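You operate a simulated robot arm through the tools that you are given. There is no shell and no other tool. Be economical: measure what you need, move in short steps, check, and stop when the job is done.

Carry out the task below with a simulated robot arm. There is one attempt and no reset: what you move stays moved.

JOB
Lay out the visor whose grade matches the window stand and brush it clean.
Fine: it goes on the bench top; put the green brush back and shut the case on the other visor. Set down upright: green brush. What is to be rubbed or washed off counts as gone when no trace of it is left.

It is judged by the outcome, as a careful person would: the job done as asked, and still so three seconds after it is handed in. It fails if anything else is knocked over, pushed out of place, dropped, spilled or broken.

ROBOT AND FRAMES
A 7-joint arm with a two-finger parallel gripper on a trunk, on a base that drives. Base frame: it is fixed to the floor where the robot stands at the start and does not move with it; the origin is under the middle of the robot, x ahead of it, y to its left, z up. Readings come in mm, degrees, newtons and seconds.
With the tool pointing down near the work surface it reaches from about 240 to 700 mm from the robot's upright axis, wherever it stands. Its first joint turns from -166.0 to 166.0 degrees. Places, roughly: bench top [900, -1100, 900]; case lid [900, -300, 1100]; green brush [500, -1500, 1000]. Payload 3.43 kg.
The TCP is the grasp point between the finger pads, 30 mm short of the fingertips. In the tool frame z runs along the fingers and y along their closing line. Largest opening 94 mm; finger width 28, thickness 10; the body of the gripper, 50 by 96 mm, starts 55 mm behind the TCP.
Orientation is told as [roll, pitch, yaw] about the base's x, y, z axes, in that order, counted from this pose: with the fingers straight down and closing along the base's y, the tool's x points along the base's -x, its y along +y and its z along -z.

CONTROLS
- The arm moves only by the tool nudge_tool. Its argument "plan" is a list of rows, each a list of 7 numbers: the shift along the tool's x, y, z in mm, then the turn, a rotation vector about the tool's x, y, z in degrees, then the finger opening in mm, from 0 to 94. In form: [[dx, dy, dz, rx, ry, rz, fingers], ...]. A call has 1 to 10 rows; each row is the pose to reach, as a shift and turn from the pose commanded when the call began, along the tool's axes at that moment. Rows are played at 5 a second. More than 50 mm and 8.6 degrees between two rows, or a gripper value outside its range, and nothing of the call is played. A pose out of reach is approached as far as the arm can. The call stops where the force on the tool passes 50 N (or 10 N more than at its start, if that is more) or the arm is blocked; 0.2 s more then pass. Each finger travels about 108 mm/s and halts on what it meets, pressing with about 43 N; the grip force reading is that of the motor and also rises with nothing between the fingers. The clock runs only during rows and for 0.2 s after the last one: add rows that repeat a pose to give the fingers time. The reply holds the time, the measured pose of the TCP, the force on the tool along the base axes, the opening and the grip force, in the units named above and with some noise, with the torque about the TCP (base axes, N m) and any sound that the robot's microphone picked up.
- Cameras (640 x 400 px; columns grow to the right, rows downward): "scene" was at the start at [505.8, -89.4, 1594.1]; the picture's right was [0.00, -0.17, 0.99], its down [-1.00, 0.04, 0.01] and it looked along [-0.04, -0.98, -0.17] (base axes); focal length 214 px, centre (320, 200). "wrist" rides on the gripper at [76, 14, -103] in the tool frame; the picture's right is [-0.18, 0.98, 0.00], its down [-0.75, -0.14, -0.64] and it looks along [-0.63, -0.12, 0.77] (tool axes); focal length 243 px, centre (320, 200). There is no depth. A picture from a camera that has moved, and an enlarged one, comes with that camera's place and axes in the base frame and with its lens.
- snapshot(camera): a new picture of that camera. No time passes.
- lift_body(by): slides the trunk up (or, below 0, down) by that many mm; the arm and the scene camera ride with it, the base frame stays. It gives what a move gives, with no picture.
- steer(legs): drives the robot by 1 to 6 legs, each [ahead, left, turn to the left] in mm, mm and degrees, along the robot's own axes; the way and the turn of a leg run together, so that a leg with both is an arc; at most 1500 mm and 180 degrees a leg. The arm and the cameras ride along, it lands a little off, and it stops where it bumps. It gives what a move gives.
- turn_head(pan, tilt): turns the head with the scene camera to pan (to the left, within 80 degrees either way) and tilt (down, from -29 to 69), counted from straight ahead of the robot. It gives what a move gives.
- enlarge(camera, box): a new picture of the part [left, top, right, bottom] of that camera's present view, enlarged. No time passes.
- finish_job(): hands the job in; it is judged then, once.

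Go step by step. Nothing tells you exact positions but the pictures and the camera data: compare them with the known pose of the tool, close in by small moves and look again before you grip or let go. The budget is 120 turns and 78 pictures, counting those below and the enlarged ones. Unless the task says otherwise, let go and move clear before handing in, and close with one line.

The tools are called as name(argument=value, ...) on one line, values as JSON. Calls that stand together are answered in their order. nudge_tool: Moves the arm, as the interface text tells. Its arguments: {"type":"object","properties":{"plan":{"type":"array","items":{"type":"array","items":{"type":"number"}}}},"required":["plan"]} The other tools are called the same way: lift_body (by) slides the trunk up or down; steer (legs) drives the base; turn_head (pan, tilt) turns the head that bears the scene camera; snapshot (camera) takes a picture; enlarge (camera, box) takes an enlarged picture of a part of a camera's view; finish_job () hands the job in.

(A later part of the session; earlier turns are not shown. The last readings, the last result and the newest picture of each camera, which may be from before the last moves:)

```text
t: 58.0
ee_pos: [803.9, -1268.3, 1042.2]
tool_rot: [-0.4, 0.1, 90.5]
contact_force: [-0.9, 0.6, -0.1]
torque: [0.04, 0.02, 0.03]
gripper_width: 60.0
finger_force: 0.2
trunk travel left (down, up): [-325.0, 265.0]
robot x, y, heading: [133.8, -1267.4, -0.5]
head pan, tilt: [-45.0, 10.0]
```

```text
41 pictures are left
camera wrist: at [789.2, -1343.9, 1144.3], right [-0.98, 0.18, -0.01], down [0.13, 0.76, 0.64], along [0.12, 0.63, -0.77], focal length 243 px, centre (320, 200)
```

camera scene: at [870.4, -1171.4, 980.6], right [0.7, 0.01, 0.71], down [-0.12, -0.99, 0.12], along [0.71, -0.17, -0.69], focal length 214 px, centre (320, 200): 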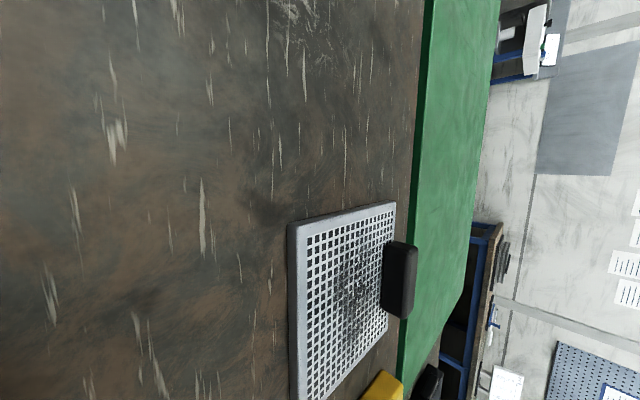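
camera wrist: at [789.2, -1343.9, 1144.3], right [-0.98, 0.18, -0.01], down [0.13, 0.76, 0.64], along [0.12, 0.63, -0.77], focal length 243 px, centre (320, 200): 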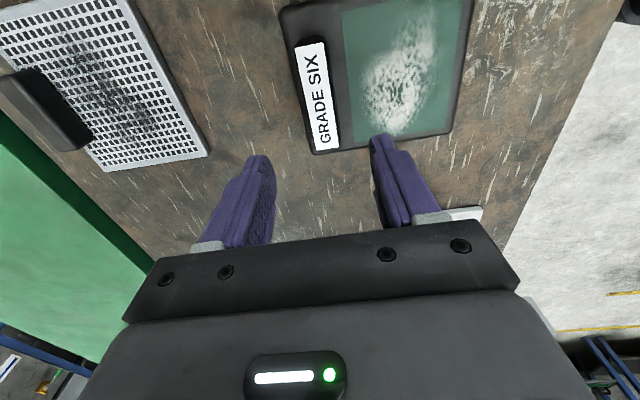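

The visor lies flat on the bench. Now retract a bit and look at the green brush with the head turned down and to the right.

nudge_tool(plan=[[0, 40, -20, 0.4, 0, 0, 60], [0, 80, -50, 0.4, 0, 0, 60], [0, 120, -80, 0.4, 0, 0, 60], [0, 160, -100, 0.4, 0, 0, 60]])

turn_head(pan=-10, tilt=30)

snapshot(camera="scene")

```text
t: 59.0
ee_pos: [640.8, -1268.3, 1142.7]
tool_rot: [-0.7, 0.0, 90.5]
contact_force: [-0.6, -1.1, -0.1]
torque: [-0.02, -0.02, -0.01]
gripper_width: 60.0
finger_force: 0.0
trunk travel left (down, up): [-325.0, 265.0]
robot x, y, heading: [134.3, -1262.0, 0.1]
head pan, tilt: [-45.0, 10.0]
```

```text
t: 60.0
ee_pos: [643.3, -1268.3, 1141.8]
tool_rot: [-0.7, 0.1, 90.5]
contact_force: [-0.8, -0.3, -0.3]
torque: [-0.01, -0.01, 0.04]
gripper_width: 60.1
finger_force: 0.1
trunk travel left (down, up): [-325.0, 265.0]
robot x, y, heading: [134.7, -1266.8, -0.2]
head pan, tilt: [-10.0, 30.0]
```

```text
40 pictures are left
camera scene: at [659.4, -1204.8, 1182.5], right [0.98, 0.01, 0.19], down [-0.09, -0.87, 0.49], along [0.17, -0.5, -0.85], focal length 214 px, centre (320, 200)
```

scene: 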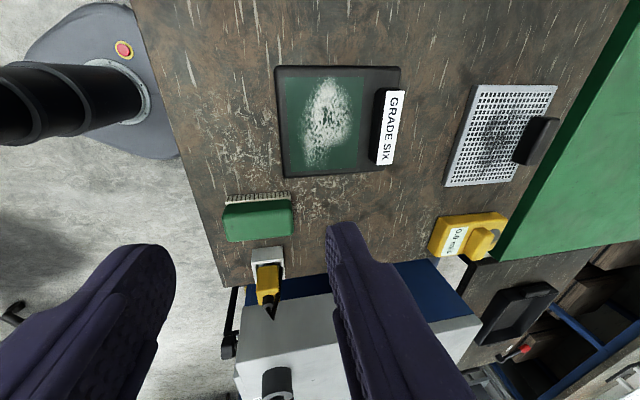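

Excellent view: visor centre ≈ (725,-1262), brush ≈ (622,-1380), about 100 mm long in x and 50 in y. Zooming in on the brush.

enlarge(camera="scene", box=[200, 170, 320, 260])

enlarge(camera="scene", box=[265, 55, 415, 185])

```text
4.44 times, centred on (260, 215) of scene
camera zoom: at [659.4, -1204.8, 1182.5], right [0.98, 0.01, 0.19], down [-0.09, -0.87, 0.49], along [0.17, -0.5, -0.85], focal length 953 px, centre (587, 133)
```

zoom: 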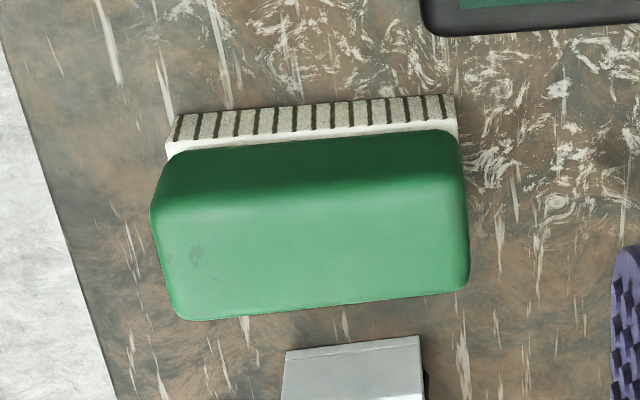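

```text
3.08 times, centred on (340, 120) of scene
camera zoom: at [659.4, -1204.8, 1182.5], right [0.98, 0.01, 0.19], down [-0.09, -0.87, 0.49], along [0.17, -0.5, -0.85], focal length 660 px, centre (258, 446)
```

zoom: 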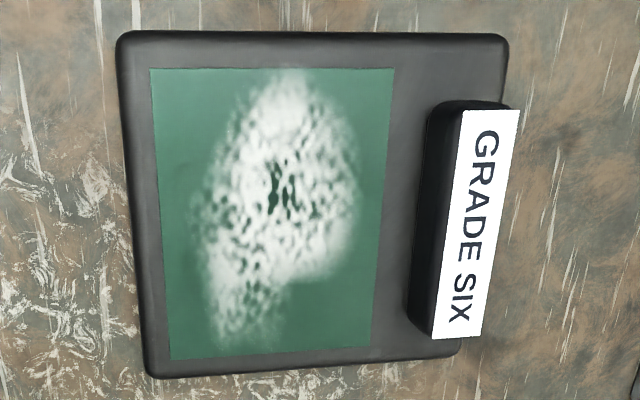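

Brush spans about x 575–673, y -1365…-1425, top z≈927. I need fingers closing along y, so I'll yaw back to 0 and move over the brush.

nudge_tool(plan=[[0, 0, 0, 0, 0, 8.5, 84], [0, 0, 0, 0, 0, 17, 84], [0, 0, 0, 0, 0, 25.5, 84], [0, 0, 0, 0, 0, 34, 84], [0, 0, 0, 0, 0, 42.5, 84], [0, 0, 0, 0, 0, 51, 84], [0, 0, 0, 0, 0, 59.5, 84], [0, 0, 0, 0, 0, 68, 84], [0, 0, 0, 0, 0, 76.5, 84], [0, 0, 0, 0, 0, 85, 84]])

nudge_tool(plan=[[0, -40, 0, 0, 0, 4.5, 84], [5, -80, 15, 0, 0, 4.5, 84], [10, -120, 30, 0, 0, 4.5, 84], [10, -120, 70, 0, 0, 4.5, 84]])

turn_head(pan=60, tilt=0)

snapshot(camera="wrist")

```text
t: 62.2
ee_pos: [643.0, -1269.4, 1142.2]
tool_rot: [-0.2, -0.8, 5.3]
contact_force: [0.0, 0.1, -0.7]
torque: [-0.03, 0.01, 0.01]
gripper_width: 84.1
finger_force: 0.1
trunk travel left (down, up): [-325.0, 265.0]
robot x, y, heading: [135.1, -1260.6, 0.0]
head pan, tilt: [-10.0, 30.0]
```

```text
t: 63.2
ee_pos: [645.9, -1391.1, 1071.9]
tool_rot: [-0.1, -0.8, 1.0]
contact_force: [0.6, -0.2, 0.6]
torque: [0.04, 0.0, 0.02]
gripper_width: 84.0
finger_force: 0.1
trunk travel left (down, up): [-325.0, 265.0]
robot x, y, heading: [137.0, -1264.5, -0.3]
head pan, tilt: [-10.0, 30.0]
```

```text
t: 64.6
ee_pos: [647.0, -1390.2, 1072.6]
tool_rot: [-0.1, -0.8, 1.0]
contact_force: [0.0, -0.9, 0.0]
torque: [0.0, 0.0, 0.02]
gripper_width: 84.1
finger_force: 0.1
trunk travel left (down, up): [-325.0, 265.0]
robot x, y, heading: [135.1, -1264.7, 0.0]
head pan, tilt: [60.0, 0.0]
```

```text
37 pictures are left
camera wrist: at [567.4, -1377.2, 1173.6], right [0.17, 0.99, 0.0], down [0.75, -0.13, 0.65], along [0.64, -0.11, -0.76], focal length 243 px, centre (320, 200)
```

wrist: 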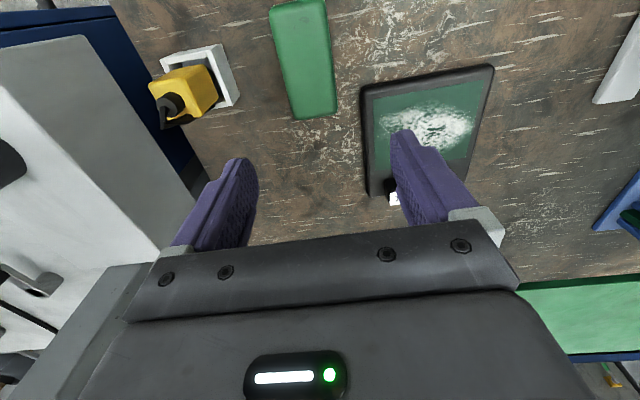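

Brush centre ≈ (620,-1396). Lowering over it.

nudge_tool(plan=[[27, -6, 0, 0, 0.8, 1, 84], [27, -6, 45, 0, 0.8, 1, 84], [27, -6, 90, 0, 0.8, 1, 84]])

snapshot(camera="wrist")

```text
t: 65.4
ee_pos: [622.2, -1396.7, 980.3]
tool_rot: [-0.1, 0.0, 0.0]
contact_force: [0.1, 0.2, 0.1]
torque: [0.02, -0.01, 0.03]
gripper_width: 84.1
finger_force: 0.1
trunk travel left (down, up): [-325.0, 265.0]
robot x, y, heading: [133.8, -1261.2, -0.3]
head pan, tilt: [60.0, 0.0]
```

```text
36 pictures are left
camera wrist: at [545.0, -1382.4, 1083.0], right [0.18, 0.98, 0.0], down [0.75, -0.14, 0.64], along [0.63, -0.12, -0.77], focal length 243 px, centre (320, 200)
```

wrist: 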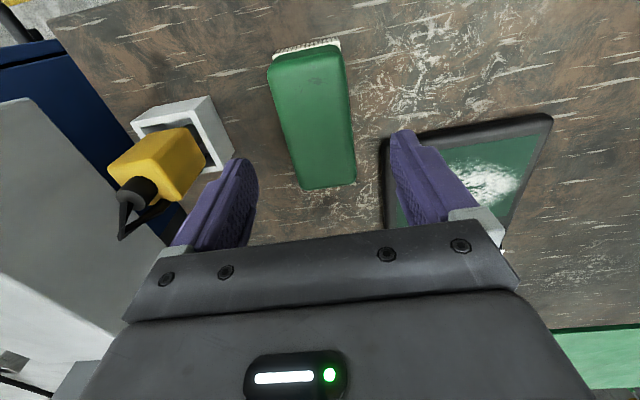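

Centred well. Lowering to TCP z≈933 and closing on the brush's green body.

nudge_tool(plan=[[4, 0, 25, 0, 0, 0, 84], [4, 0, 47, 0, 0, 0, 84], [4, 0, 47, 0, 0, 0, 0], [4, 0, 47, 0, 0, 0, 0], [4, 0, 47, 0, 0, 0, 0], [4, 0, 47, 0, 0, 0, 0]])

snapshot(camera="wrist")

```text
t: 66.8
ee_pos: [617.4, -1395.5, 934.1]
tool_rot: [-0.1, -0.1, 0.0]
contact_force: [-0.4, -0.5, -0.4]
torque: [0.01, -0.03, -0.01]
gripper_width: 49.2
finger_force: 42.6
trunk travel left (down, up): [-325.0, 265.0]
robot x, y, heading: [137.1, -1263.5, -0.2]
head pan, tilt: [60.0, 0.0]
```

```text
35 pictures are left
camera wrist: at [541.0, -1381.1, 1037.1], right [0.18, 0.98, 0.0], down [0.75, -0.14, 0.64], along [0.63, -0.12, -0.77], focal length 243 px, centre (320, 200)
```

wrist: 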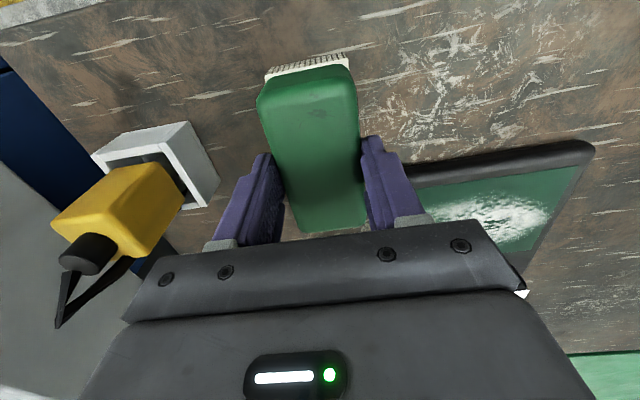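

Brush gripped (home pose TCP ≈ (617,-1395.5,934)). Turning the head away from the stand, lifting, and moving over the visor.

nudge_tool(plan=[[0, 0, -15, 0, 0, 0, 0], [0, 0, -40, 0, 0, 0, 0], [0, 0, -70, 0, 0, 0, 0]])

turn_head(pan=-60, tilt=0)

nudge_tool(plan=[[-35, 30, 0, 0, 0, 0, 0], [-70, 60, 0, 0, 0, 0, 0], [-105, 90, 0, 0, 0, 0, 0], [-105, 130, 0, 0, 0, 0, 0], [-105, 133, 30, 0, 0, 0, 0]])

snapshot(camera="wrist")

```text
t: 67.6
ee_pos: [616.6, -1396.5, 1006.0]
tool_rot: [-0.1, 0.0, 0.0]
contact_force: [-0.6, 0.6, -0.6]
torque: [0.0, -0.02, -0.01]
gripper_width: 49.0
finger_force: 42.8
trunk travel left (down, up): [-325.0, 265.0]
robot x, y, heading: [131.9, -1263.7, -0.2]
head pan, tilt: [60.0, 0.0]
```

```text
t: 69.6
ee_pos: [617.2, -1395.4, 1004.1]
tool_rot: [-0.1, 0.0, 0.0]
contact_force: [-0.2, 0.3, -1.9]
torque: [-0.02, 0.0, -0.01]
gripper_width: 49.2
finger_force: 42.5
trunk travel left (down, up): [-325.0, 265.0]
robot x, y, heading: [134.9, -1266.3, 0.0]
head pan, tilt: [-60.0, 0.0]
```

```text
t: 70.8
ee_pos: [722.1, -1263.5, 973.7]
tool_rot: [-0.1, 0.0, 0.0]
contact_force: [0.2, -0.1, -1.4]
torque: [0.01, 0.02, 0.02]
gripper_width: 49.3
finger_force: 42.8
trunk travel left (down, up): [-325.0, 265.0]
robot x, y, heading: [132.1, -1264.1, -0.2]
head pan, tilt: [-60.0, 0.0]
```

```text
34 pictures are left
camera wrist: at [645.7, -1248.8, 1076.2], right [0.18, 0.98, 0.0], down [0.75, -0.14, 0.64], along [0.63, -0.12, -0.77], focal length 243 px, centre (320, 200)
```

wrist: 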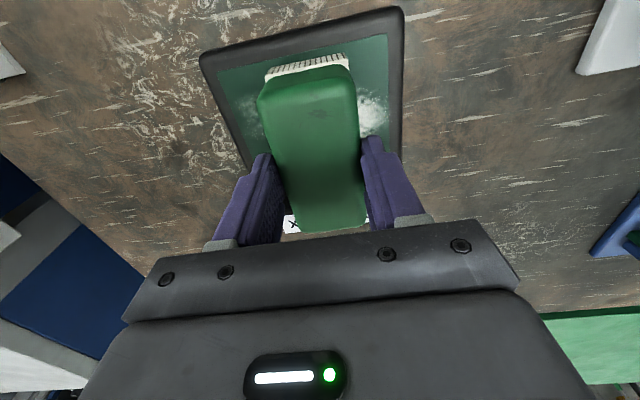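

nudge_tool(plan=[[0, 0, 6, 0, 0, 0, 0], [0, 0, 12, 0, 0, 0, 0], [0, 0, 17, 0, 0, 0, 0], [0, 0, 21, 0, 0, 0, 0]])

```text
t: 71.8
ee_pos: [720.8, -1262.8, 953.7]
tool_rot: [0.0, -0.1, 0.1]
contact_force: [-0.6, 0.9, 13.2]
torque: [0.19, 0.45, -0.03]
gripper_width: 49.0
finger_force: 43.4
trunk travel left (down, up): [-325.0, 265.0]
robot x, y, heading: [135.1, -1265.1, -0.2]
head pan, tilt: [-60.0, 0.0]
```

Light contact (13 N) on the visor. Stroking along y gently.

nudge_tool(plan=[[0, 15, 0, 0, 0, 0, 0], [0, 30, 0, 0, 0, 0, 0], [0, 48, 0, 0, 0, 0, 0], [0, 30, 0, 0, 0, 0, 0], [0, 12, 0, 0, 0, 0, 0], [0, -6, 0, 0, 0, 0, 0], [0, -24, 0, 0, 0, 0, 0], [0, -42, 0, 0, 0, 0, 0], [0, -56, 0, 0, 0, 0, 0], [0, -40, 0, 0, 0, 0, 0]])

snapshot(camera="wrist")

```text
t: 74.0
ee_pos: [719.9, -1304.9, 955.1]
tool_rot: [-0.2, -0.1, -0.1]
contact_force: [-0.3, -3.7, 15.7]
torque: [-0.13, -0.17, -0.09]
gripper_width: 49.4
finger_force: 43.0
trunk travel left (down, up): [-325.0, 265.0]
robot x, y, heading: [132.1, -1263.0, -0.2]
head pan, tilt: [-60.0, 0.0]
```

```text
33 pictures are left
camera wrist: at [643.7, -1290.6, 1056.7], right [0.19, 0.98, 0.0], down [0.75, -0.14, 0.64], along [0.63, -0.12, -0.77], focal length 243 px, centre (320, 200)
```

wrist: 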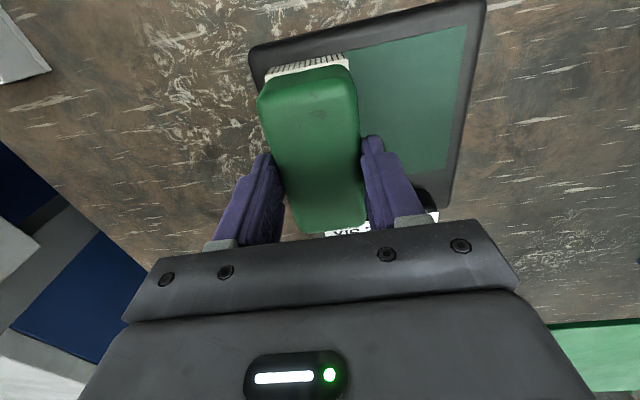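

Brushing works and the visor stays put. One more set of passes shifted slightly in x both ways.

nudge_tool(plan=[[-8, -14, 0, 0, 0, 0, 0], [-8, 10, 0, 0, 0, 0, 0], [-8, 34, 0, 0, 0, 0, 0], [-8, 58, 0, 0, 0, 0, 0], [-8, 82, 0, 0, 0, 0, 0], [-8, 92, 0, 0, 0, 0, 0], [8, 92, 0, 0, 0, 0, 0], [8, 70, 0, 0, 0, 0, 0], [8, 46, 0, 0, 0, 0, 0], [8, 22, 0, 0, 0, 0, 0]])

nudge_tool(plan=[[0, -20, 0, 0, 0, 0, 0], [0, -36, 0, 0, 0, 0, 0], [-8, -36, 0, 0, 0, 0, 0], [-8, -14, 0, 0, 0, 0, 0], [-8, -8, -20, 0, 0, 0, 0], [-8, -8, -55, 0, 0, 0, 0]])

nudge_tool(plan=[[40, -25, 0, 0, 0, 0, 0], [75, -55, 0, 0, 0, 0, 0], [100, -90, 0, 0, 0, 0, 0]])

snapshot(camera="wrist")

```text
t: 76.2
ee_pos: [713.0, -1282.1, 953.8]
tool_rot: [-0.1, 0.0, 0.0]
contact_force: [-0.7, 0.6, 9.5]
torque: [0.16, -0.39, 0.1]
gripper_width: 49.1
finger_force: 42.5
trunk travel left (down, up): [-325.0, 265.0]
robot x, y, heading: [135.0, -1264.7, 0.1]
head pan, tilt: [-60.0, 0.0]
```

```text
t: 77.6
ee_pos: [719.6, -1289.5, 1010.0]
tool_rot: [-0.2, 0.1, -0.1]
contact_force: [-0.2, 0.0, -0.5]
torque: [0.0, -0.01, 0.03]
gripper_width: 49.3
finger_force: 43.4
trunk travel left (down, up): [-325.0, 265.0]
robot x, y, heading: [136.6, -1259.5, -0.3]
head pan, tilt: [-60.0, 0.0]
```

```text
t: 78.4
ee_pos: [622.0, -1383.2, 1008.0]
tool_rot: [0.0, 0.0, 0.0]
contact_force: [0.4, -0.3, -1.4]
torque: [0.02, 0.0, 0.0]
gripper_width: 49.4
finger_force: 42.9
trunk travel left (down, up): [-325.0, 265.0]
robot x, y, heading: [135.0, -1264.2, -0.3]
head pan, tilt: [-60.0, 0.0]
```

```text
32 pictures are left
camera wrist: at [544.9, -1368.3, 1110.7], right [0.18, 0.98, 0.0], down [0.75, -0.14, 0.64], along [0.63, -0.12, -0.77], focal length 243 px, centre (320, 200)
```

wrist: 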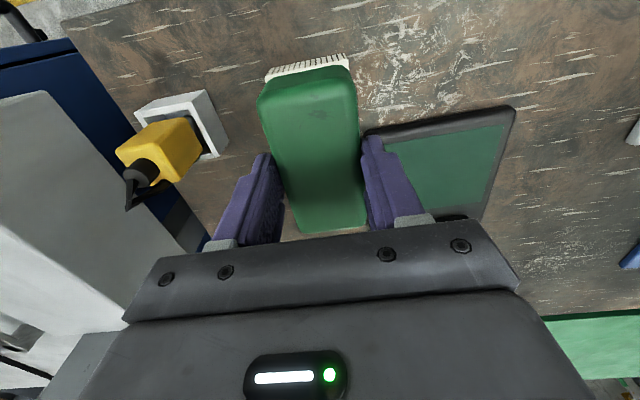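

enlarge(camera="wrist", box=[350, 95, 530, 225])

turn_head(pan=50, tilt=5)

snapshot(camera="scene")

```text
3.08 times, centred on (440, 160) of wrist
camera zoom: at [544.9, -1368.3, 1110.7], right [0.18, 0.98, 0.0], down [0.75, -0.14, 0.64], along [0.63, -0.12, -0.77], focal length 746 px, centre (-49, 323)
```

zoom: 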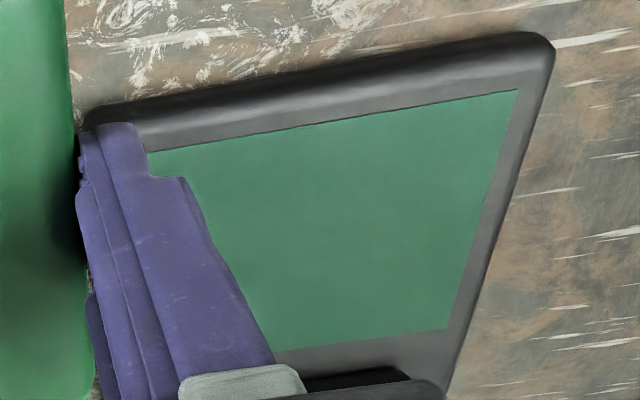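

```text
t: 80.3
ee_pos: [622.5, -1380.8, 1008.7]
tool_rot: [-0.1, 0.0, 0.0]
contact_force: [-0.7, 0.3, -1.4]
torque: [-0.02, 0.0, -0.02]
gripper_width: 49.1
finger_force: 42.5
trunk travel left (down, up): [-325.0, 265.0]
robot x, y, heading: [134.5, -1264.2, -0.1]
head pan, tilt: [50.0, 5.0]
```

```text
30 pictures are left
camera scene: at [725.7, -1309.2, 1078.1], right [0.0, -0.64, -0.76], down [-1.0, -0.07, 0.06], along [-0.09, 0.76, -0.64], focal length 214 px, centre (320, 200)
```

scene: 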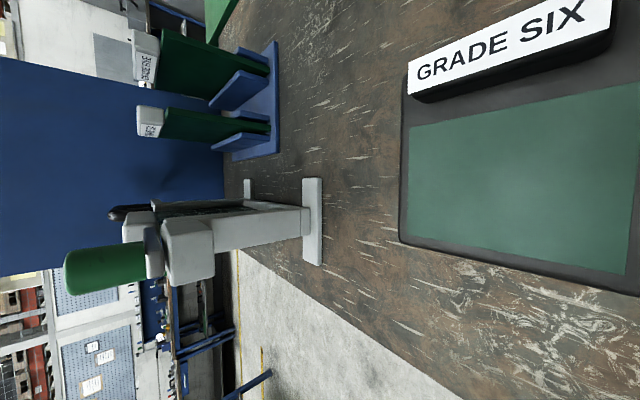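

The glass looks spotless. Returning the brush to its original spot, bristles down.

nudge_tool(plan=[[5, -13, 0, 0, 0, 0, 0], [5, -13, 35, 0, 0, 0, 0], [5, -13, 60, 0, 0, 0, 0], [5, -13, 68, 0, 0, 0, 0], [5, -13, 73, 0, 0, 0, 0]])

```text
t: 81.5
ee_pos: [616.6, -1393.3, 934.2]
tool_rot: [-0.1, 0.0, 0.0]
contact_force: [-0.5, 0.1, -1.5]
torque: [0.0, 0.01, -0.01]
gripper_width: 49.1
finger_force: 43.2
trunk travel left (down, up): [-325.0, 265.0]
robot x, y, heading: [137.1, -1264.5, -0.2]
head pan, tilt: [50.0, 5.0]
```

nudge_tool(plan=[[0, -2, 1, 0, 0, 0, 0], [0, -2, 2, 0, 0, 0, 0], [0, -2, 3, 0, 0, 0, 0]])

```text
t: 82.3
ee_pos: [617.2, -1395.7, 934.9]
tool_rot: [-0.1, -0.3, 0.0]
contact_force: [2.0, 0.9, 22.2]
torque: [0.15, 0.99, -0.04]
gripper_width: 49.3
finger_force: 42.7
trunk travel left (down, up): [-325.0, 265.0]
robot x, y, heading: [136.3, -1266.0, -0.1]
head pan, tilt: [50.0, 5.0]
```

It's on the bench (22 N up). Back off 2 mm of pressure, release and rise.

nudge_tool(plan=[[0, 0, -2, 0, 0, 0, 0], [0, 0, -2, 0, 0, 0, 55], [0, 0, -2, 0, 0, 0, 75], [0, 0, -2, 0, 0, 0, 80], [0, 0, -30, 0, 0, 0, 80], [0, 0, -70, 0, 0, 0, 80], [0, 0, -110, 0, 0, 0, 80], [0, 0, -150, 0, 0, 0, 80]])

snapshot(camera="wrist")

enlarge(camera="wrist", box=[260, 0, 540, 230])

```text
t: 84.1
ee_pos: [611.6, -1394.7, 1084.1]
tool_rot: [0.0, 0.0, 0.0]
contact_force: [1.3, 1.0, 0.2]
torque: [0.0, 0.0, 0.01]
gripper_width: 80.0
finger_force: 0.2
trunk travel left (down, up): [-325.0, 265.0]
robot x, y, heading: [136.5, -1266.1, 0.2]
head pan, tilt: [50.0, 5.0]
```

```text
29 pictures are left
camera wrist: at [537.4, -1381.5, 1187.1], right [0.18, 0.98, 0.0], down [0.75, -0.14, 0.64], along [0.63, -0.12, -0.77], focal length 243 px, centre (320, 200)
```

wrist: 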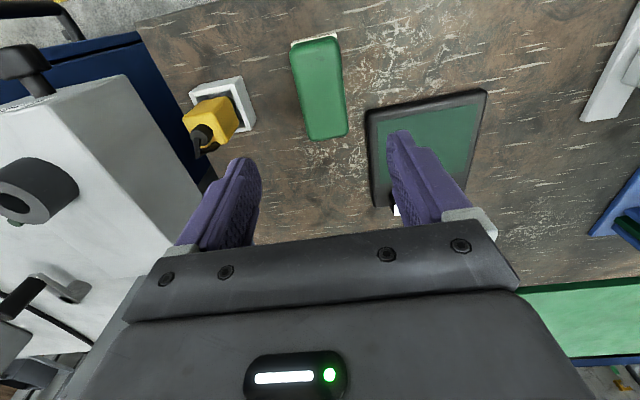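

```text
1.74 times, centred on (400, 115) of wrist
camera zoom: at [537.4, -1381.5, 1187.1], right [0.18, 0.98, 0.0], down [0.75, -0.14, 0.64], along [0.63, -0.12, -0.77], focal length 422 px, centre (181, 348)
```

zoom: 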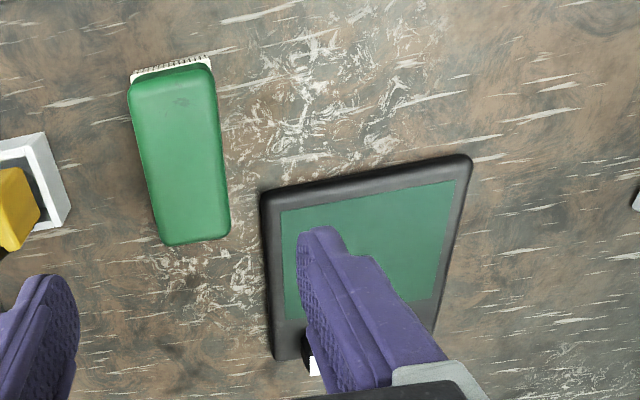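

Brush is upright in place and the visor is clean. Now to the case: back off, go left, and turn the hand again to yaw +90.

steer(legs=[[-420, 0, 0], [0, 960, 0]])

nudge_tool(plan=[[0, 0, 0, 0, 0, -8.5, 60], [0, 0, 0, 0, 0, -17, 60], [0, 0, 0, 0, 0, -25.5, 60], [0, 0, 0, 0, 0, -34, 60], [0, 0, 0, 0, 0, -42.5, 60], [0, 0, 0, 0, 0, -51, 60], [0, 0, 0, 0, 0, -59.5, 60], [0, 0, 0, 0, 0, -68, 60], [0, 0, 0, 0, 0, -76.5, 60], [0, 0, 0, 0, 0, -85, 60]])

nudge_tool(plan=[[0, 0, -40, 0, 0, -5, 60], [0, 0, -80, 0, 0, -5, 60], [0, 0, -120, 0, 0, -5, 60]])

turn_head(pan=-75, tilt=10)

snapshot(camera="scene")

```text
t: 91.3
ee_pos: [200.5, -440.6, 1083.9]
tool_rot: [-0.2, 0.1, -0.3]
contact_force: [-0.6, 0.9, 1.0]
torque: [-0.03, 0.03, 0.02]
gripper_width: 79.8
finger_force: 0.0
trunk travel left (down, up): [-325.0, 265.0]
robot x, y, heading: [-277.5, -306.7, -0.3]
head pan, tilt: [50.0, 5.0]
```

```text
t: 93.5
ee_pos: [201.2, -441.4, 1084.6]
tool_rot: [-0.1, 0.1, 84.8]
contact_force: [-0.2, -0.8, -0.2]
torque: [-0.02, -0.01, -0.01]
gripper_width: 60.0
finger_force: 0.0
trunk travel left (down, up): [-325.0, 265.0]
robot x, y, heading: [-278.5, -306.9, -0.8]
head pan, tilt: [50.0, 5.0]
```

```text
t: 94.3
ee_pos: [202.6, -439.6, 1204.4]
tool_rot: [0.0, 0.3, 89.7]
contact_force: [0.1, -0.5, -0.1]
torque: [0.0, -0.03, -0.01]
gripper_width: 60.2
finger_force: 0.1
trunk travel left (down, up): [-325.0, 265.0]
robot x, y, heading: [-277.2, -309.2, -0.5]
head pan, tilt: [50.0, 5.0]
```

```text
t: 96.3
ee_pos: [203.0, -439.8, 1204.2]
tool_rot: [0.0, 0.1, 89.8]
contact_force: [0.3, 0.5, 0.7]
torque: [0.03, 0.0, 0.0]
gripper_width: 60.0
finger_force: 0.1
trunk travel left (down, up): [-325.0, 265.0]
robot x, y, heading: [-278.2, -304.1, -0.4]
head pan, tilt: [-75.0, 10.0]
```

```text
27 pictures are left
camera scene: at [293.6, -344.7, 1308.3], right [0.26, 0.0, 0.97], down [-0.17, -0.98, 0.05], along [0.95, -0.18, -0.26], focal length 214 px, centre (320, 200)
```

scene: 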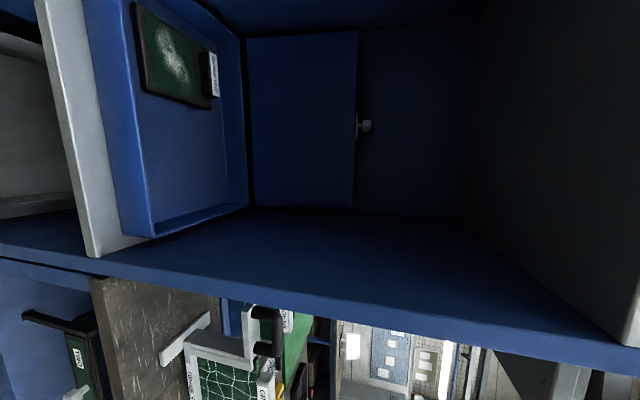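

The lid's free edge is near x≈911, z≈1246, leaning back ~13° with the latch centred at y≈-248. Zoom for lid edge details.

enlarge(camera="scene", box=[230, 20, 480, 220])

```text
2.00 times, centred on (355, 120) of scene
camera zoom: at [293.6, -344.7, 1308.3], right [0.26, 0.0, 0.97], down [-0.17, -0.98, 0.05], along [0.95, -0.18, -0.26], focal length 429 px, centre (250, 360)
```

zoom: 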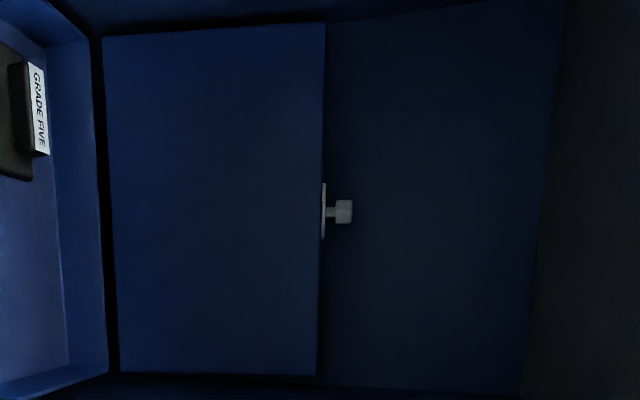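

The lid has a pull knob sticking out of its free edge at about y=-250 — ideal to guide it shut. I'll pitch the hand 45° forward, then come into the cabinet at knob height to measure.

nudge_tool(plan=[[0, -20, -10, 8.5, 0, 0, 60], [0, -40, -20, 17, 0, 0, 60], [0, -60, -30, 25.5, 0, 0, 60], [0, -80, -40, 34, 0, 0, 60], [0, -100, -50, 42.5, 0, 0, 60], [0, -100, -50, 45, 0, 0, 60]])

steer(legs=[[0, 190, 0.4], [280, 0, 0]])

turn_head(pan=-25, tilt=20)

snapshot(camera="scene")

snapshot(camera="wrist")

```text
t: 97.8
ee_pos: [300.7, -442.0, 1253.2]
tool_rot: [-45.1, 0.1, 89.7]
contact_force: [0.7, -0.2, 0.1]
torque: [-0.04, 0.04, -0.03]
gripper_width: 60.1
finger_force: 0.1
trunk travel left (down, up): [-325.0, 265.0]
robot x, y, heading: [-277.1, -310.5, -0.4]
head pan, tilt: [-75.0, 10.0]
```

```text
t: 100.9
ee_pos: [584.0, -251.6, 1252.4]
tool_rot: [-44.9, 0.1, 89.8]
contact_force: [0.7, 0.5, -0.4]
torque: [-0.04, 0.02, 0.01]
gripper_width: 60.0
finger_force: 0.0
trunk travel left (down, up): [-325.0, 265.0]
robot x, y, heading: [2.8, -121.4, -0.5]
head pan, tilt: [-75.0, 10.0]
```

```text
t: 102.0
ee_pos: [583.7, -252.1, 1252.0]
tool_rot: [-45.0, 0.0, 89.8]
contact_force: [1.0, 0.4, 0.1]
torque: [-0.01, 0.02, -0.03]
gripper_width: 60.0
finger_force: 0.0
trunk travel left (down, up): [-325.0, 265.0]
robot x, y, heading: [4.2, -119.8, -0.4]
head pan, tilt: [-25.0, 20.0]
```

```text
25 pictures are left
camera scene: at [580.6, -172.4, 1312.0], right [0.34, 0.0, 0.94], down [-0.32, -0.94, 0.12], along [0.88, -0.34, -0.32], focal length 214 px, centre (320, 200)
```

scene: 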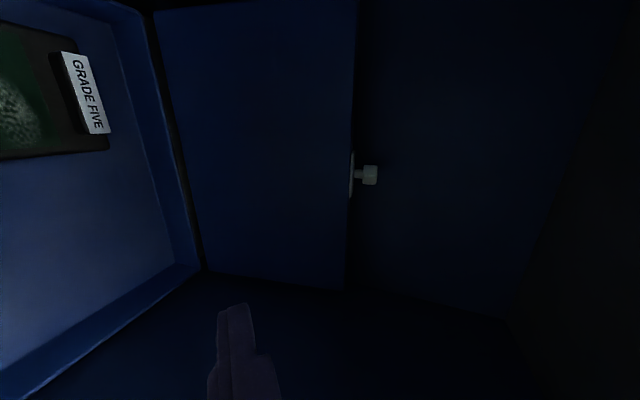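

```text
24 pictures are left
camera wrist: at [500.3, -328.1, 1315.3], right [-0.69, 0.19, -0.7], down [-0.35, 0.76, 0.55], along [0.63, 0.63, -0.46], focal length 243 px, centre (320, 200)
```

wrist: 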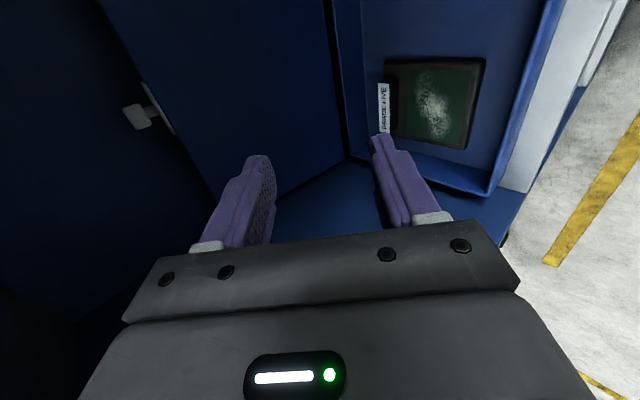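

I triangulate the knob at about (928,-253,1273), hinge near (845, 945). Best is to pinch the knob sideways (along y) with the hand pointing forward, and lead it along the arc. I'll back out and reorient the hand.

steer(legs=[[-380, 0, 0]])

nudge_tool(plan=[[0, 0, 0, 3, -3, 7.25, 60], [0, 0, 0, 6, -6, 14.5, 60], [0, 0, 0, 9, -9, 21.75, 60], [0, 0, 0, 12, -12, 29, 60], [0, 0, 0, 15, -15, 36.25, 60], [0, 0, 0, 18, -18, 43.5, 60], [0, 0, 0, 21, -21, 50.75, 60], [0, 0, 0, 24, -24, 58, 60], [0, 0, 0, 27, -27, 65.25, 60], [0, 0, 0, 30, -30, 72.5, 60]])

nudge_tool(plan=[[0, 0, 0, 2.57, -2.57, 6.21, 60], [0, 0, 0, 5.14, -5.14, 12.43, 60]])

turn_head(pan=0, tilt=30)

snapshot(camera="scene")

```text
t: 104.4
ee_pos: [204.5, -248.4, 1253.2]
tool_rot: [-45.0, 0.1, 89.9]
contact_force: [-0.6, 0.5, -0.3]
torque: [0.0, -0.01, 0.01]
gripper_width: 59.8
finger_force: 0.1
trunk travel left (down, up): [-325.0, 265.0]
robot x, y, heading: [-371.2, -116.7, -0.4]
head pan, tilt: [-25.0, 20.0]
```

```text
t: 106.6
ee_pos: [205.4, -249.4, 1252.7]
tool_rot: [-64.9, -76.6, 69.8]
contact_force: [-0.4, -0.3, 0.5]
torque: [0.0, 0.04, -0.03]
gripper_width: 60.0
finger_force: 0.1
trunk travel left (down, up): [-325.0, 265.0]
robot x, y, heading: [-371.7, -119.3, -0.3]
head pan, tilt: [-25.0, 20.0]
```

```text
t: 107.2
ee_pos: [205.4, -248.9, 1253.4]
tool_rot: [135.3, -89.9, -135.3]
contact_force: [1.0, 0.2, 0.3]
torque: [0.0, -0.01, 0.01]
gripper_width: 59.9
finger_force: 0.2
trunk travel left (down, up): [-325.0, 265.0]
robot x, y, heading: [-375.7, -118.7, -0.3]
head pan, tilt: [-25.0, 20.0]
```

```text
t: 108.1
ee_pos: [205.9, -248.9, 1253.0]
tool_rot: [-68.0, -89.9, 67.9]
contact_force: [-1.1, 0.1, -0.2]
torque: [-0.01, 0.01, 0.0]
gripper_width: 59.7
finger_force: 0.1
trunk travel left (down, up): [-325.0, 265.0]
robot x, y, heading: [-369.7, -114.4, -0.3]
head pan, tilt: [0.0, 30.0]
```

```text
23 pictures are left
camera scene: at [167.8, -247.4, 1313.5], right [0.0, -1.0, 0.0], down [-0.5, 0.0, -0.87], along [0.87, 0.0, -0.5], focal length 214 px, centre (320, 200)
```

scene: 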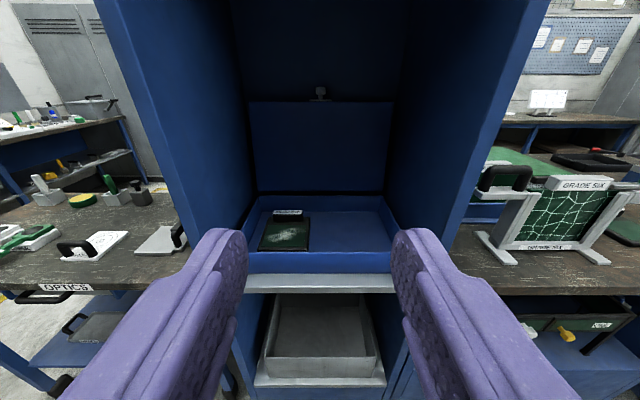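

Perfect view: hand points forward and the knob is centred. Driving in toward the lid.

steer(legs=[[520, 0, 0.3]])

nudge_tool(plan=[[-20, 0, 20, 0, 0, 0, 60], [-20, 0, 50, 0, 0, 0, 60], [-20, 0, 80, 0, 0, 0, 60]])

snapshot(camera="scene")

snapshot(camera="wrist")

```text
t: 111.1
ee_pos: [723.6, -255.4, 1253.2]
tool_rot: [-51.0, -89.9, 50.5]
contact_force: [0.6, 0.1, 0.2]
torque: [0.0, -0.01, -0.02]
gripper_width: 59.7
finger_force: 0.1
trunk travel left (down, up): [-325.0, 265.0]
robot x, y, heading: [143.2, -121.5, -0.6]
head pan, tilt: [0.0, 30.0]
```

```text
t: 111.9
ee_pos: [802.8, -255.3, 1271.0]
tool_rot: [-46.4, -89.9, 46.0]
contact_force: [0.3, -0.2, -0.2]
torque: [0.04, -0.01, 0.04]
gripper_width: 59.9
finger_force: 0.1
trunk travel left (down, up): [-325.0, 265.0]
robot x, y, heading: [144.3, -119.2, -0.6]
head pan, tilt: [0.0, 30.0]
```

```text
22 pictures are left
camera scene: at [764.3, -253.8, 1331.2], right [-0.01, -1.0, 0.0], down [-0.5, 0.0, -0.87], along [0.87, -0.01, -0.5], focal length 214 px, centre (320, 200)
```

scene: 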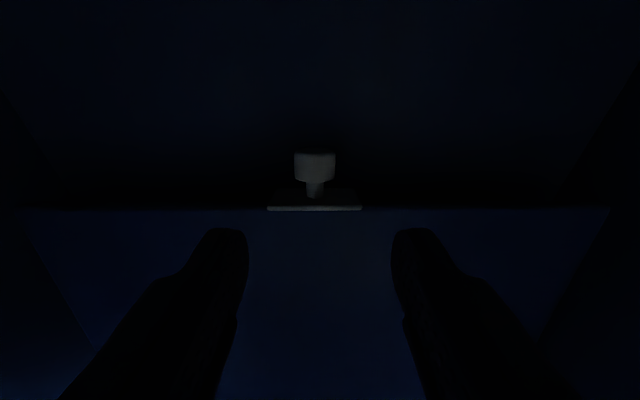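

```text
21 pictures are left
camera wrist: at [699.7, -241.3, 1194.2], right [0.01, 0.98, 0.18], down [-0.64, -0.14, 0.75], along [0.77, -0.12, 0.63], focal length 243 px, centre (320, 200)
```

wrist: 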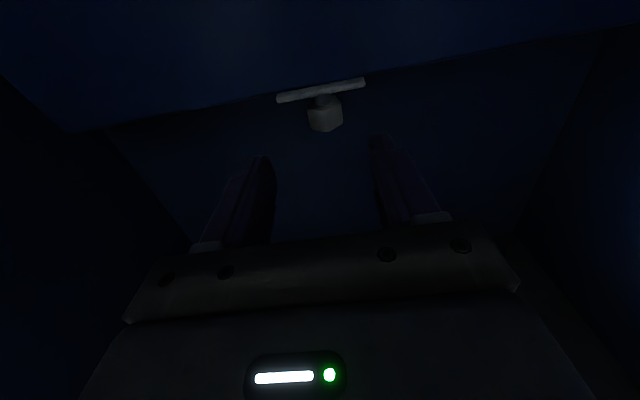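

Knob pinned at (915,-252,1273), about 30 mm wide. Advancing to put it between the finger ends and closing.

nudge_tool(plan=[[-2, 3, 30, 0, 0, 0, 60], [-2, 3, 60, 0, 0, 0, 60], [-2, 3, 85, 0, 0, 0, 60], [-2, 3, 98, 0, 0, 0, 60]])

nudge_tool(plan=[[0, 0, 0, 0, 0, 0, 30], [0, 0, 0, 0, 0, 0, 0], [0, 0, 0, 0, 0, 0, 0], [0, 0, 0, 0, 0, 0, 0]])

snapshot(camera="scene")

```text
t: 112.9
ee_pos: [902.4, -254.9, 1272.2]
tool_rot: [-60.3, -89.8, 59.9]
contact_force: [-0.5, 0.3, -0.1]
torque: [0.0, -0.01, 0.02]
gripper_width: 59.9
finger_force: 0.1
trunk travel left (down, up): [-325.0, 265.0]
robot x, y, heading: [143.1, -121.6, -0.4]
head pan, tilt: [0.0, 30.0]
```

```text
t: 113.9
ee_pos: [900.7, -252.5, 1273.1]
tool_rot: [-63.8, -90.0, 63.5]
contact_force: [-0.2, 5.0, -1.6]
torque: [0.15, -0.09, 0.11]
gripper_width: 29.9
finger_force: 45.4
trunk travel left (down, up): [-325.0, 265.0]
robot x, y, heading: [144.8, -120.4, -0.7]
head pan, tilt: [0.0, 30.0]
```

```text
20 pictures are left
camera scene: at [863.1, -250.6, 1334.2], right [-0.01, -1.0, 0.0], down [-0.5, 0.0, -0.87], along [0.87, -0.01, -0.5], focal length 214 px, centre (320, 200)
```

scene: 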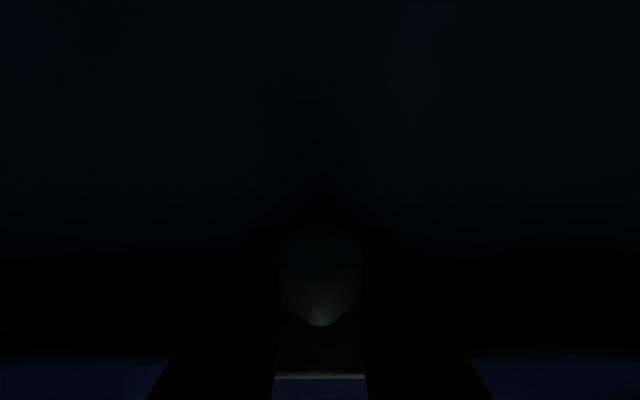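

The knob is gripped. I'll lead it along the hinge arc in small pieces, watching the forces.

nudge_tool(plan=[[-2.5, 0, -12, 0, 0, 0, 0], [-4, 0, -24, 0, 0, 0, 0], [-5.5, 0, -35, 0, 0, 0, 0], [-6.8, 0, -52, 0, 0, 0, 0], [-7.4, 0, -70, 0, 0, 0, 0]])

```text
t: 115.1
ee_pos: [832.1, -252.4, 1274.5]
tool_rot: [1.0, -88.9, -1.2]
contact_force: [2.5, 23.9, -19.0]
torque: [-0.6, -0.2, 0.47]
gripper_width: 30.1
finger_force: 45.1
trunk travel left (down, up): [-325.0, 265.0]
robot x, y, heading: [143.7, -120.9, -0.6]
head pan, tilt: [0.0, 30.0]
```

Force shows the true arc is a bit lower and slightly more to +y; relaxing that.

nudge_tool(plan=[[3, 1.5, 0, 0, 0, 0, 0], [5, 2, 0, 0, 0, 0, 0]])

snapshot(camera="wrist")

```text
t: 115.7
ee_pos: [831.6, -252.7, 1276.4]
tool_rot: [-16.8, -89.6, 16.3]
contact_force: [-1.6, 15.3, -31.2]
torque: [0.04, 1.35, 0.32]
gripper_width: 30.1
finger_force: 45.4
trunk travel left (down, up): [-325.0, 265.0]
robot x, y, heading: [145.3, -115.3, -0.6]
head pan, tilt: [0.0, 30.0]
```

```text
19 pictures are left
camera wrist: at [728.9, -237.9, 1199.9], right [0.01, 0.98, 0.18], down [-0.64, -0.13, 0.76], along [0.77, -0.12, 0.63], focal length 243 px, centre (320, 200)
```

wrist: 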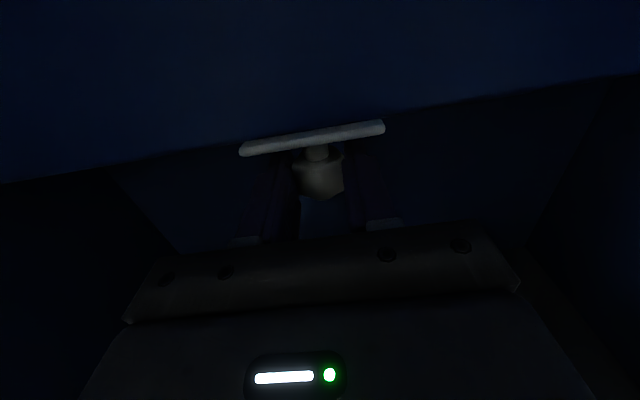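

nudge_tool(plan=[[3, 1, 0, 0, 0, 0, 0], [6, 2, 0, 0, 0, 0, 0], [6, 2, 0, 0, 0, 0, 0]])

```text
t: 116.5
ee_pos: [831.8, -252.5, 1274.8]
tool_rot: [-161.9, -89.5, 161.3]
contact_force: [4.9, -1.4, 11.5]
torque: [0.04, -1.3, -0.3]
gripper_width: 30.0
finger_force: 45.3
trunk travel left (down, up): [-325.0, 265.0]
robot x, y, heading: [143.8, -122.1, -1.0]
head pan, tilt: [0.0, 30.0]
```

The true hinge seems to be near (870, 925) with radius ≈350; continuing along that arc.

nudge_tool(plan=[[-3, -1, -12, 0, 0, 0, 0], [-2, -1, -24, 0, 0, 0, 0], [0.4, -1, -36, 0, 0, 0, 0], [4, -1, -54, 0, 0, 0, 0], [8.7, -1, -71.5, 0, 0, 0, 0]])

```text
t: 117.7
ee_pos: [759.3, -252.2, 1262.8]
tool_rot: [-38.7, -90.1, 38.2]
contact_force: [0.8, -8.5, 7.4]
torque: [0.73, -1.0, -0.08]
gripper_width: 30.1
finger_force: 45.1
trunk travel left (down, up): [-325.0, 265.0]
robot x, y, heading: [143.0, -123.5, -0.5]
head pan, tilt: [0.0, 30.0]
```

nudge_tool(plan=[[5, -1, -17, 0, 0, 0, 0], [11, -1, -34.6, 0, 0, 0, 0], [18.5, -1, -51, 0, 0, 0, 0], [26.5, -1, -67.8, 0, 0, 0, 0], [35.5, -1, -83.5, 0, 0, 0, 0], [45, -1, -99.2, 0, 0, 0, 0]])

```text
t: 119.1
ee_pos: [660.5, -252.8, 1217.2]
tool_rot: [15.2, -90.0, -15.6]
contact_force: [2.2, -13.5, 3.5]
torque: [0.76, -1.27, 0.23]
gripper_width: 29.9
finger_force: 45.2
trunk travel left (down, up): [-325.0, 265.0]
robot x, y, heading: [148.1, -120.2, -0.5]
head pan, tilt: [0.0, 30.0]
```

Tracking perfectly. Continuing while gradually pitching the hand so the wrist doesn't crowd the robot.

nudge_tool(plan=[[10, -1, -14.8, 0, 4, 0, 0], [20.2, -1, -29.2, 0, 8, 0, 0], [31.5, -1, -42.6, 0, 12, 0, 0], [43.2, -1, -55.6, 0, 16, 0, 0], [56, -1, -67.5, 0, 20, 0, 0]])

```text
t: 120.3
ee_pos: [591.5, -252.3, 1159.9]
tool_rot: [0.0, -70.0, -0.2]
contact_force: [-6.0, -5.9, 10.0]
torque: [0.56, -1.47, 0.24]
gripper_width: 29.8
finger_force: 44.8
trunk travel left (down, up): [-325.0, 265.0]
robot x, y, heading: [144.2, -120.7, -0.6]
head pan, tilt: [0.0, 30.0]
```

nudge_tool(plan=[[15.9, 0, -6.3, 0, 4, 0, 0], [32.5, 0, -11.5, 0, 8, 0, 0], [49.4, 0, -15.5, 0, 12, 0, 0], [66.4, 0, -18.6, 0, 16, 0, 0], [83.8, 0, -20.7, 0, 20, 0, 0], [101.3, 0, -21.9, 0, 23, 0, 0]])

snapshot(camera="scene")

```text
t: 121.7
ee_pos: [541.8, -252.2, 1072.0]
tool_rot: [-0.1, -46.9, -0.4]
contact_force: [-0.3, -0.3, 0.1]
torque: [-0.02, -0.01, -0.03]
gripper_width: 0.0
finger_force: 33.1
out of reach, approached as far as the arm can: row 1, 2, 3, 4, 5, 6
trunk travel left (down, up): [-325.0, 265.0]
robot x, y, heading: [143.6, -123.3, -0.7]
head pan, tilt: [0.0, 30.0]
```

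```text
18 pictures are left
camera scene: at [555.7, -251.8, 1143.1], right [-0.01, -1.0, 0.0], down [-0.96, 0.01, -0.29], along [0.29, 0.0, -0.96], focal length 214 px, centre (320, 200)
```

scene: 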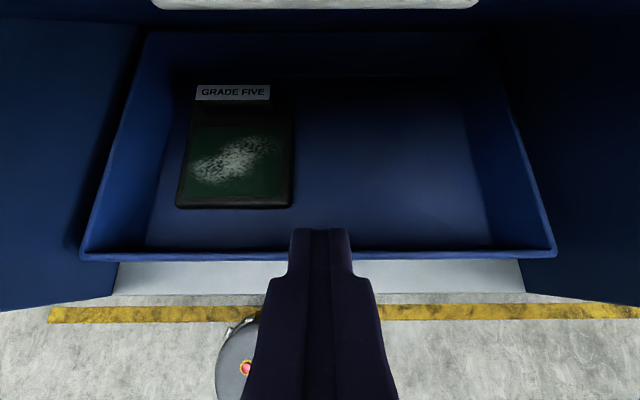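

The grip was lost as the arm ran out of reach, but the lid appears to hold itself at about 55° (no force on the hand). I'll back straight out and look.

steer(legs=[[-250, 0, 0]])

turn_head(pan=0, tilt=-15)

snapshot(camera="scene")

```text
t: 123.5
ee_pos: [292.9, -250.5, 1073.3]
tool_rot: [-0.1, -46.9, -0.2]
contact_force: [-0.7, 0.0, 0.6]
torque: [-0.02, -0.01, 0.01]
gripper_width: 0.0
finger_force: 33.6
trunk travel left (down, up): [-325.0, 265.0]
robot x, y, heading: [-103.5, -118.0, -0.8]
head pan, tilt: [0.0, 30.0]
```

```text
t: 124.7
ee_pos: [293.7, -250.8, 1071.8]
tool_rot: [0.0, -46.9, -0.3]
contact_force: [0.4, 0.0, -0.5]
torque: [0.0, 0.02, -0.02]
gripper_width: 0.0
finger_force: 33.2
trunk travel left (down, up): [-325.0, 265.0]
robot x, y, heading: [-104.5, -121.9, -0.5]
head pan, tilt: [0.0, -15.0]
```

```text
17 pictures are left
camera scene: at [348.9, -249.0, 1201.8], right [-0.01, -1.0, 0.0], down [-0.47, 0.0, -0.88], along [0.88, -0.01, -0.47], focal length 214 px, centre (320, 200)
```

scene: 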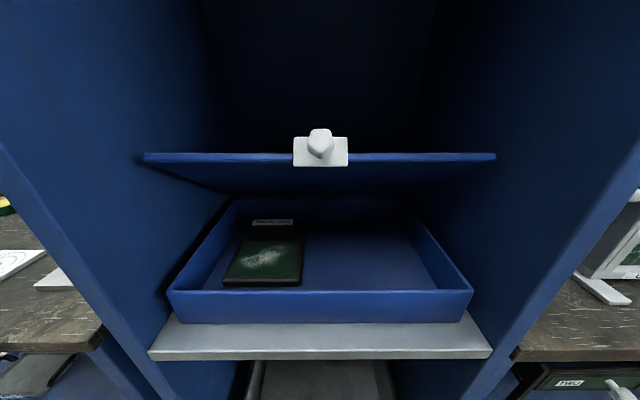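

The lid holds itself half-shut (friction hinge), so I'll press it down gently from above with closed fingers. First raise and extend the hand here, then drive in above the lid.

nudge_tool(plan=[[-37, 0, -2, 0, 0, 0, 0], [-74, 0, -4, 0, 0, 0, 0], [-111, 0, -5, 0, 0, 0, 0], [-148, 0, -7, 0, 0, 0, 0], [-184, 0, -8, 0, 0, 0, 0]])

steer(legs=[[180, 0, 0.5]])

snapshot(camera="scene")

```text
t: 125.9
ee_pos: [413.0, -251.3, 1211.9]
tool_rot: [-0.1, -46.8, -0.3]
contact_force: [0.0, -0.9, 0.5]
torque: [0.01, 0.0, 0.02]
gripper_width: 0.0
finger_force: 33.1
trunk travel left (down, up): [-325.0, 265.0]
robot x, y, heading: [-107.1, -116.3, -0.6]
head pan, tilt: [0.0, -15.0]
```

```text
t: 127.4
ee_pos: [597.4, -245.5, 1210.5]
tool_rot: [-0.2, -47.0, 0.3]
contact_force: [0.5, -0.8, 0.5]
torque: [-0.01, 0.0, 0.02]
gripper_width: 0.1
finger_force: 33.3
trunk travel left (down, up): [-325.0, 265.0]
robot x, y, heading: [82.1, -121.6, -0.2]
head pan, tilt: [0.0, -15.0]
```

```text
16 pictures are left
camera scene: at [653.4, -244.0, 1340.8], right [0.0, -1.0, 0.0], down [-0.47, 0.0, -0.88], along [0.88, 0.0, -0.47], focal length 214 px, centre (320, 200)
```

scene: 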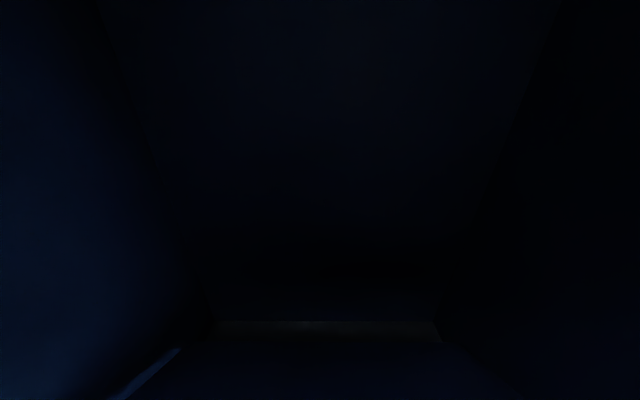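

Above the lid now; pressing straight down in steps.

nudge_tool(plan=[[18, 0, 17, 0, 0, 0, 0], [36, 0, 34, 0, 0, 0, 0], [55, 0, 51, 0, 0, 0, 0], [69, 0, 65, 0, 0, 0, 0], [84, 0, 78.5, 0, 0, 0, 0], [98, 0, 92, 0, 0, 0, 0]])

snapshot(camera="wrist")

```text
t: 128.8
ee_pos: [599.1, -246.7, 1076.5]
tool_rot: [-0.1, -47.0, 0.3]
contact_force: [-0.1, 0.5, -0.8]
torque: [-0.03, -0.02, 0.0]
gripper_width: 0.0
finger_force: 32.9
trunk travel left (down, up): [-325.0, 265.0]
robot x, y, heading: [80.0, -120.9, 0.3]
head pan, tilt: [0.0, -15.0]
```

```text
15 pictures are left
camera wrist: at [471.6, -233.4, 1090.3], right [0.12, 0.98, 0.13], down [0.05, -0.14, 0.99], along [0.99, -0.11, -0.06], focal length 243 px, centre (320, 200)
```

wrist: 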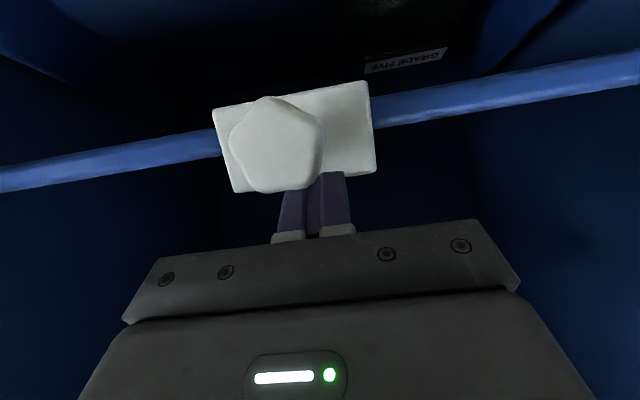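

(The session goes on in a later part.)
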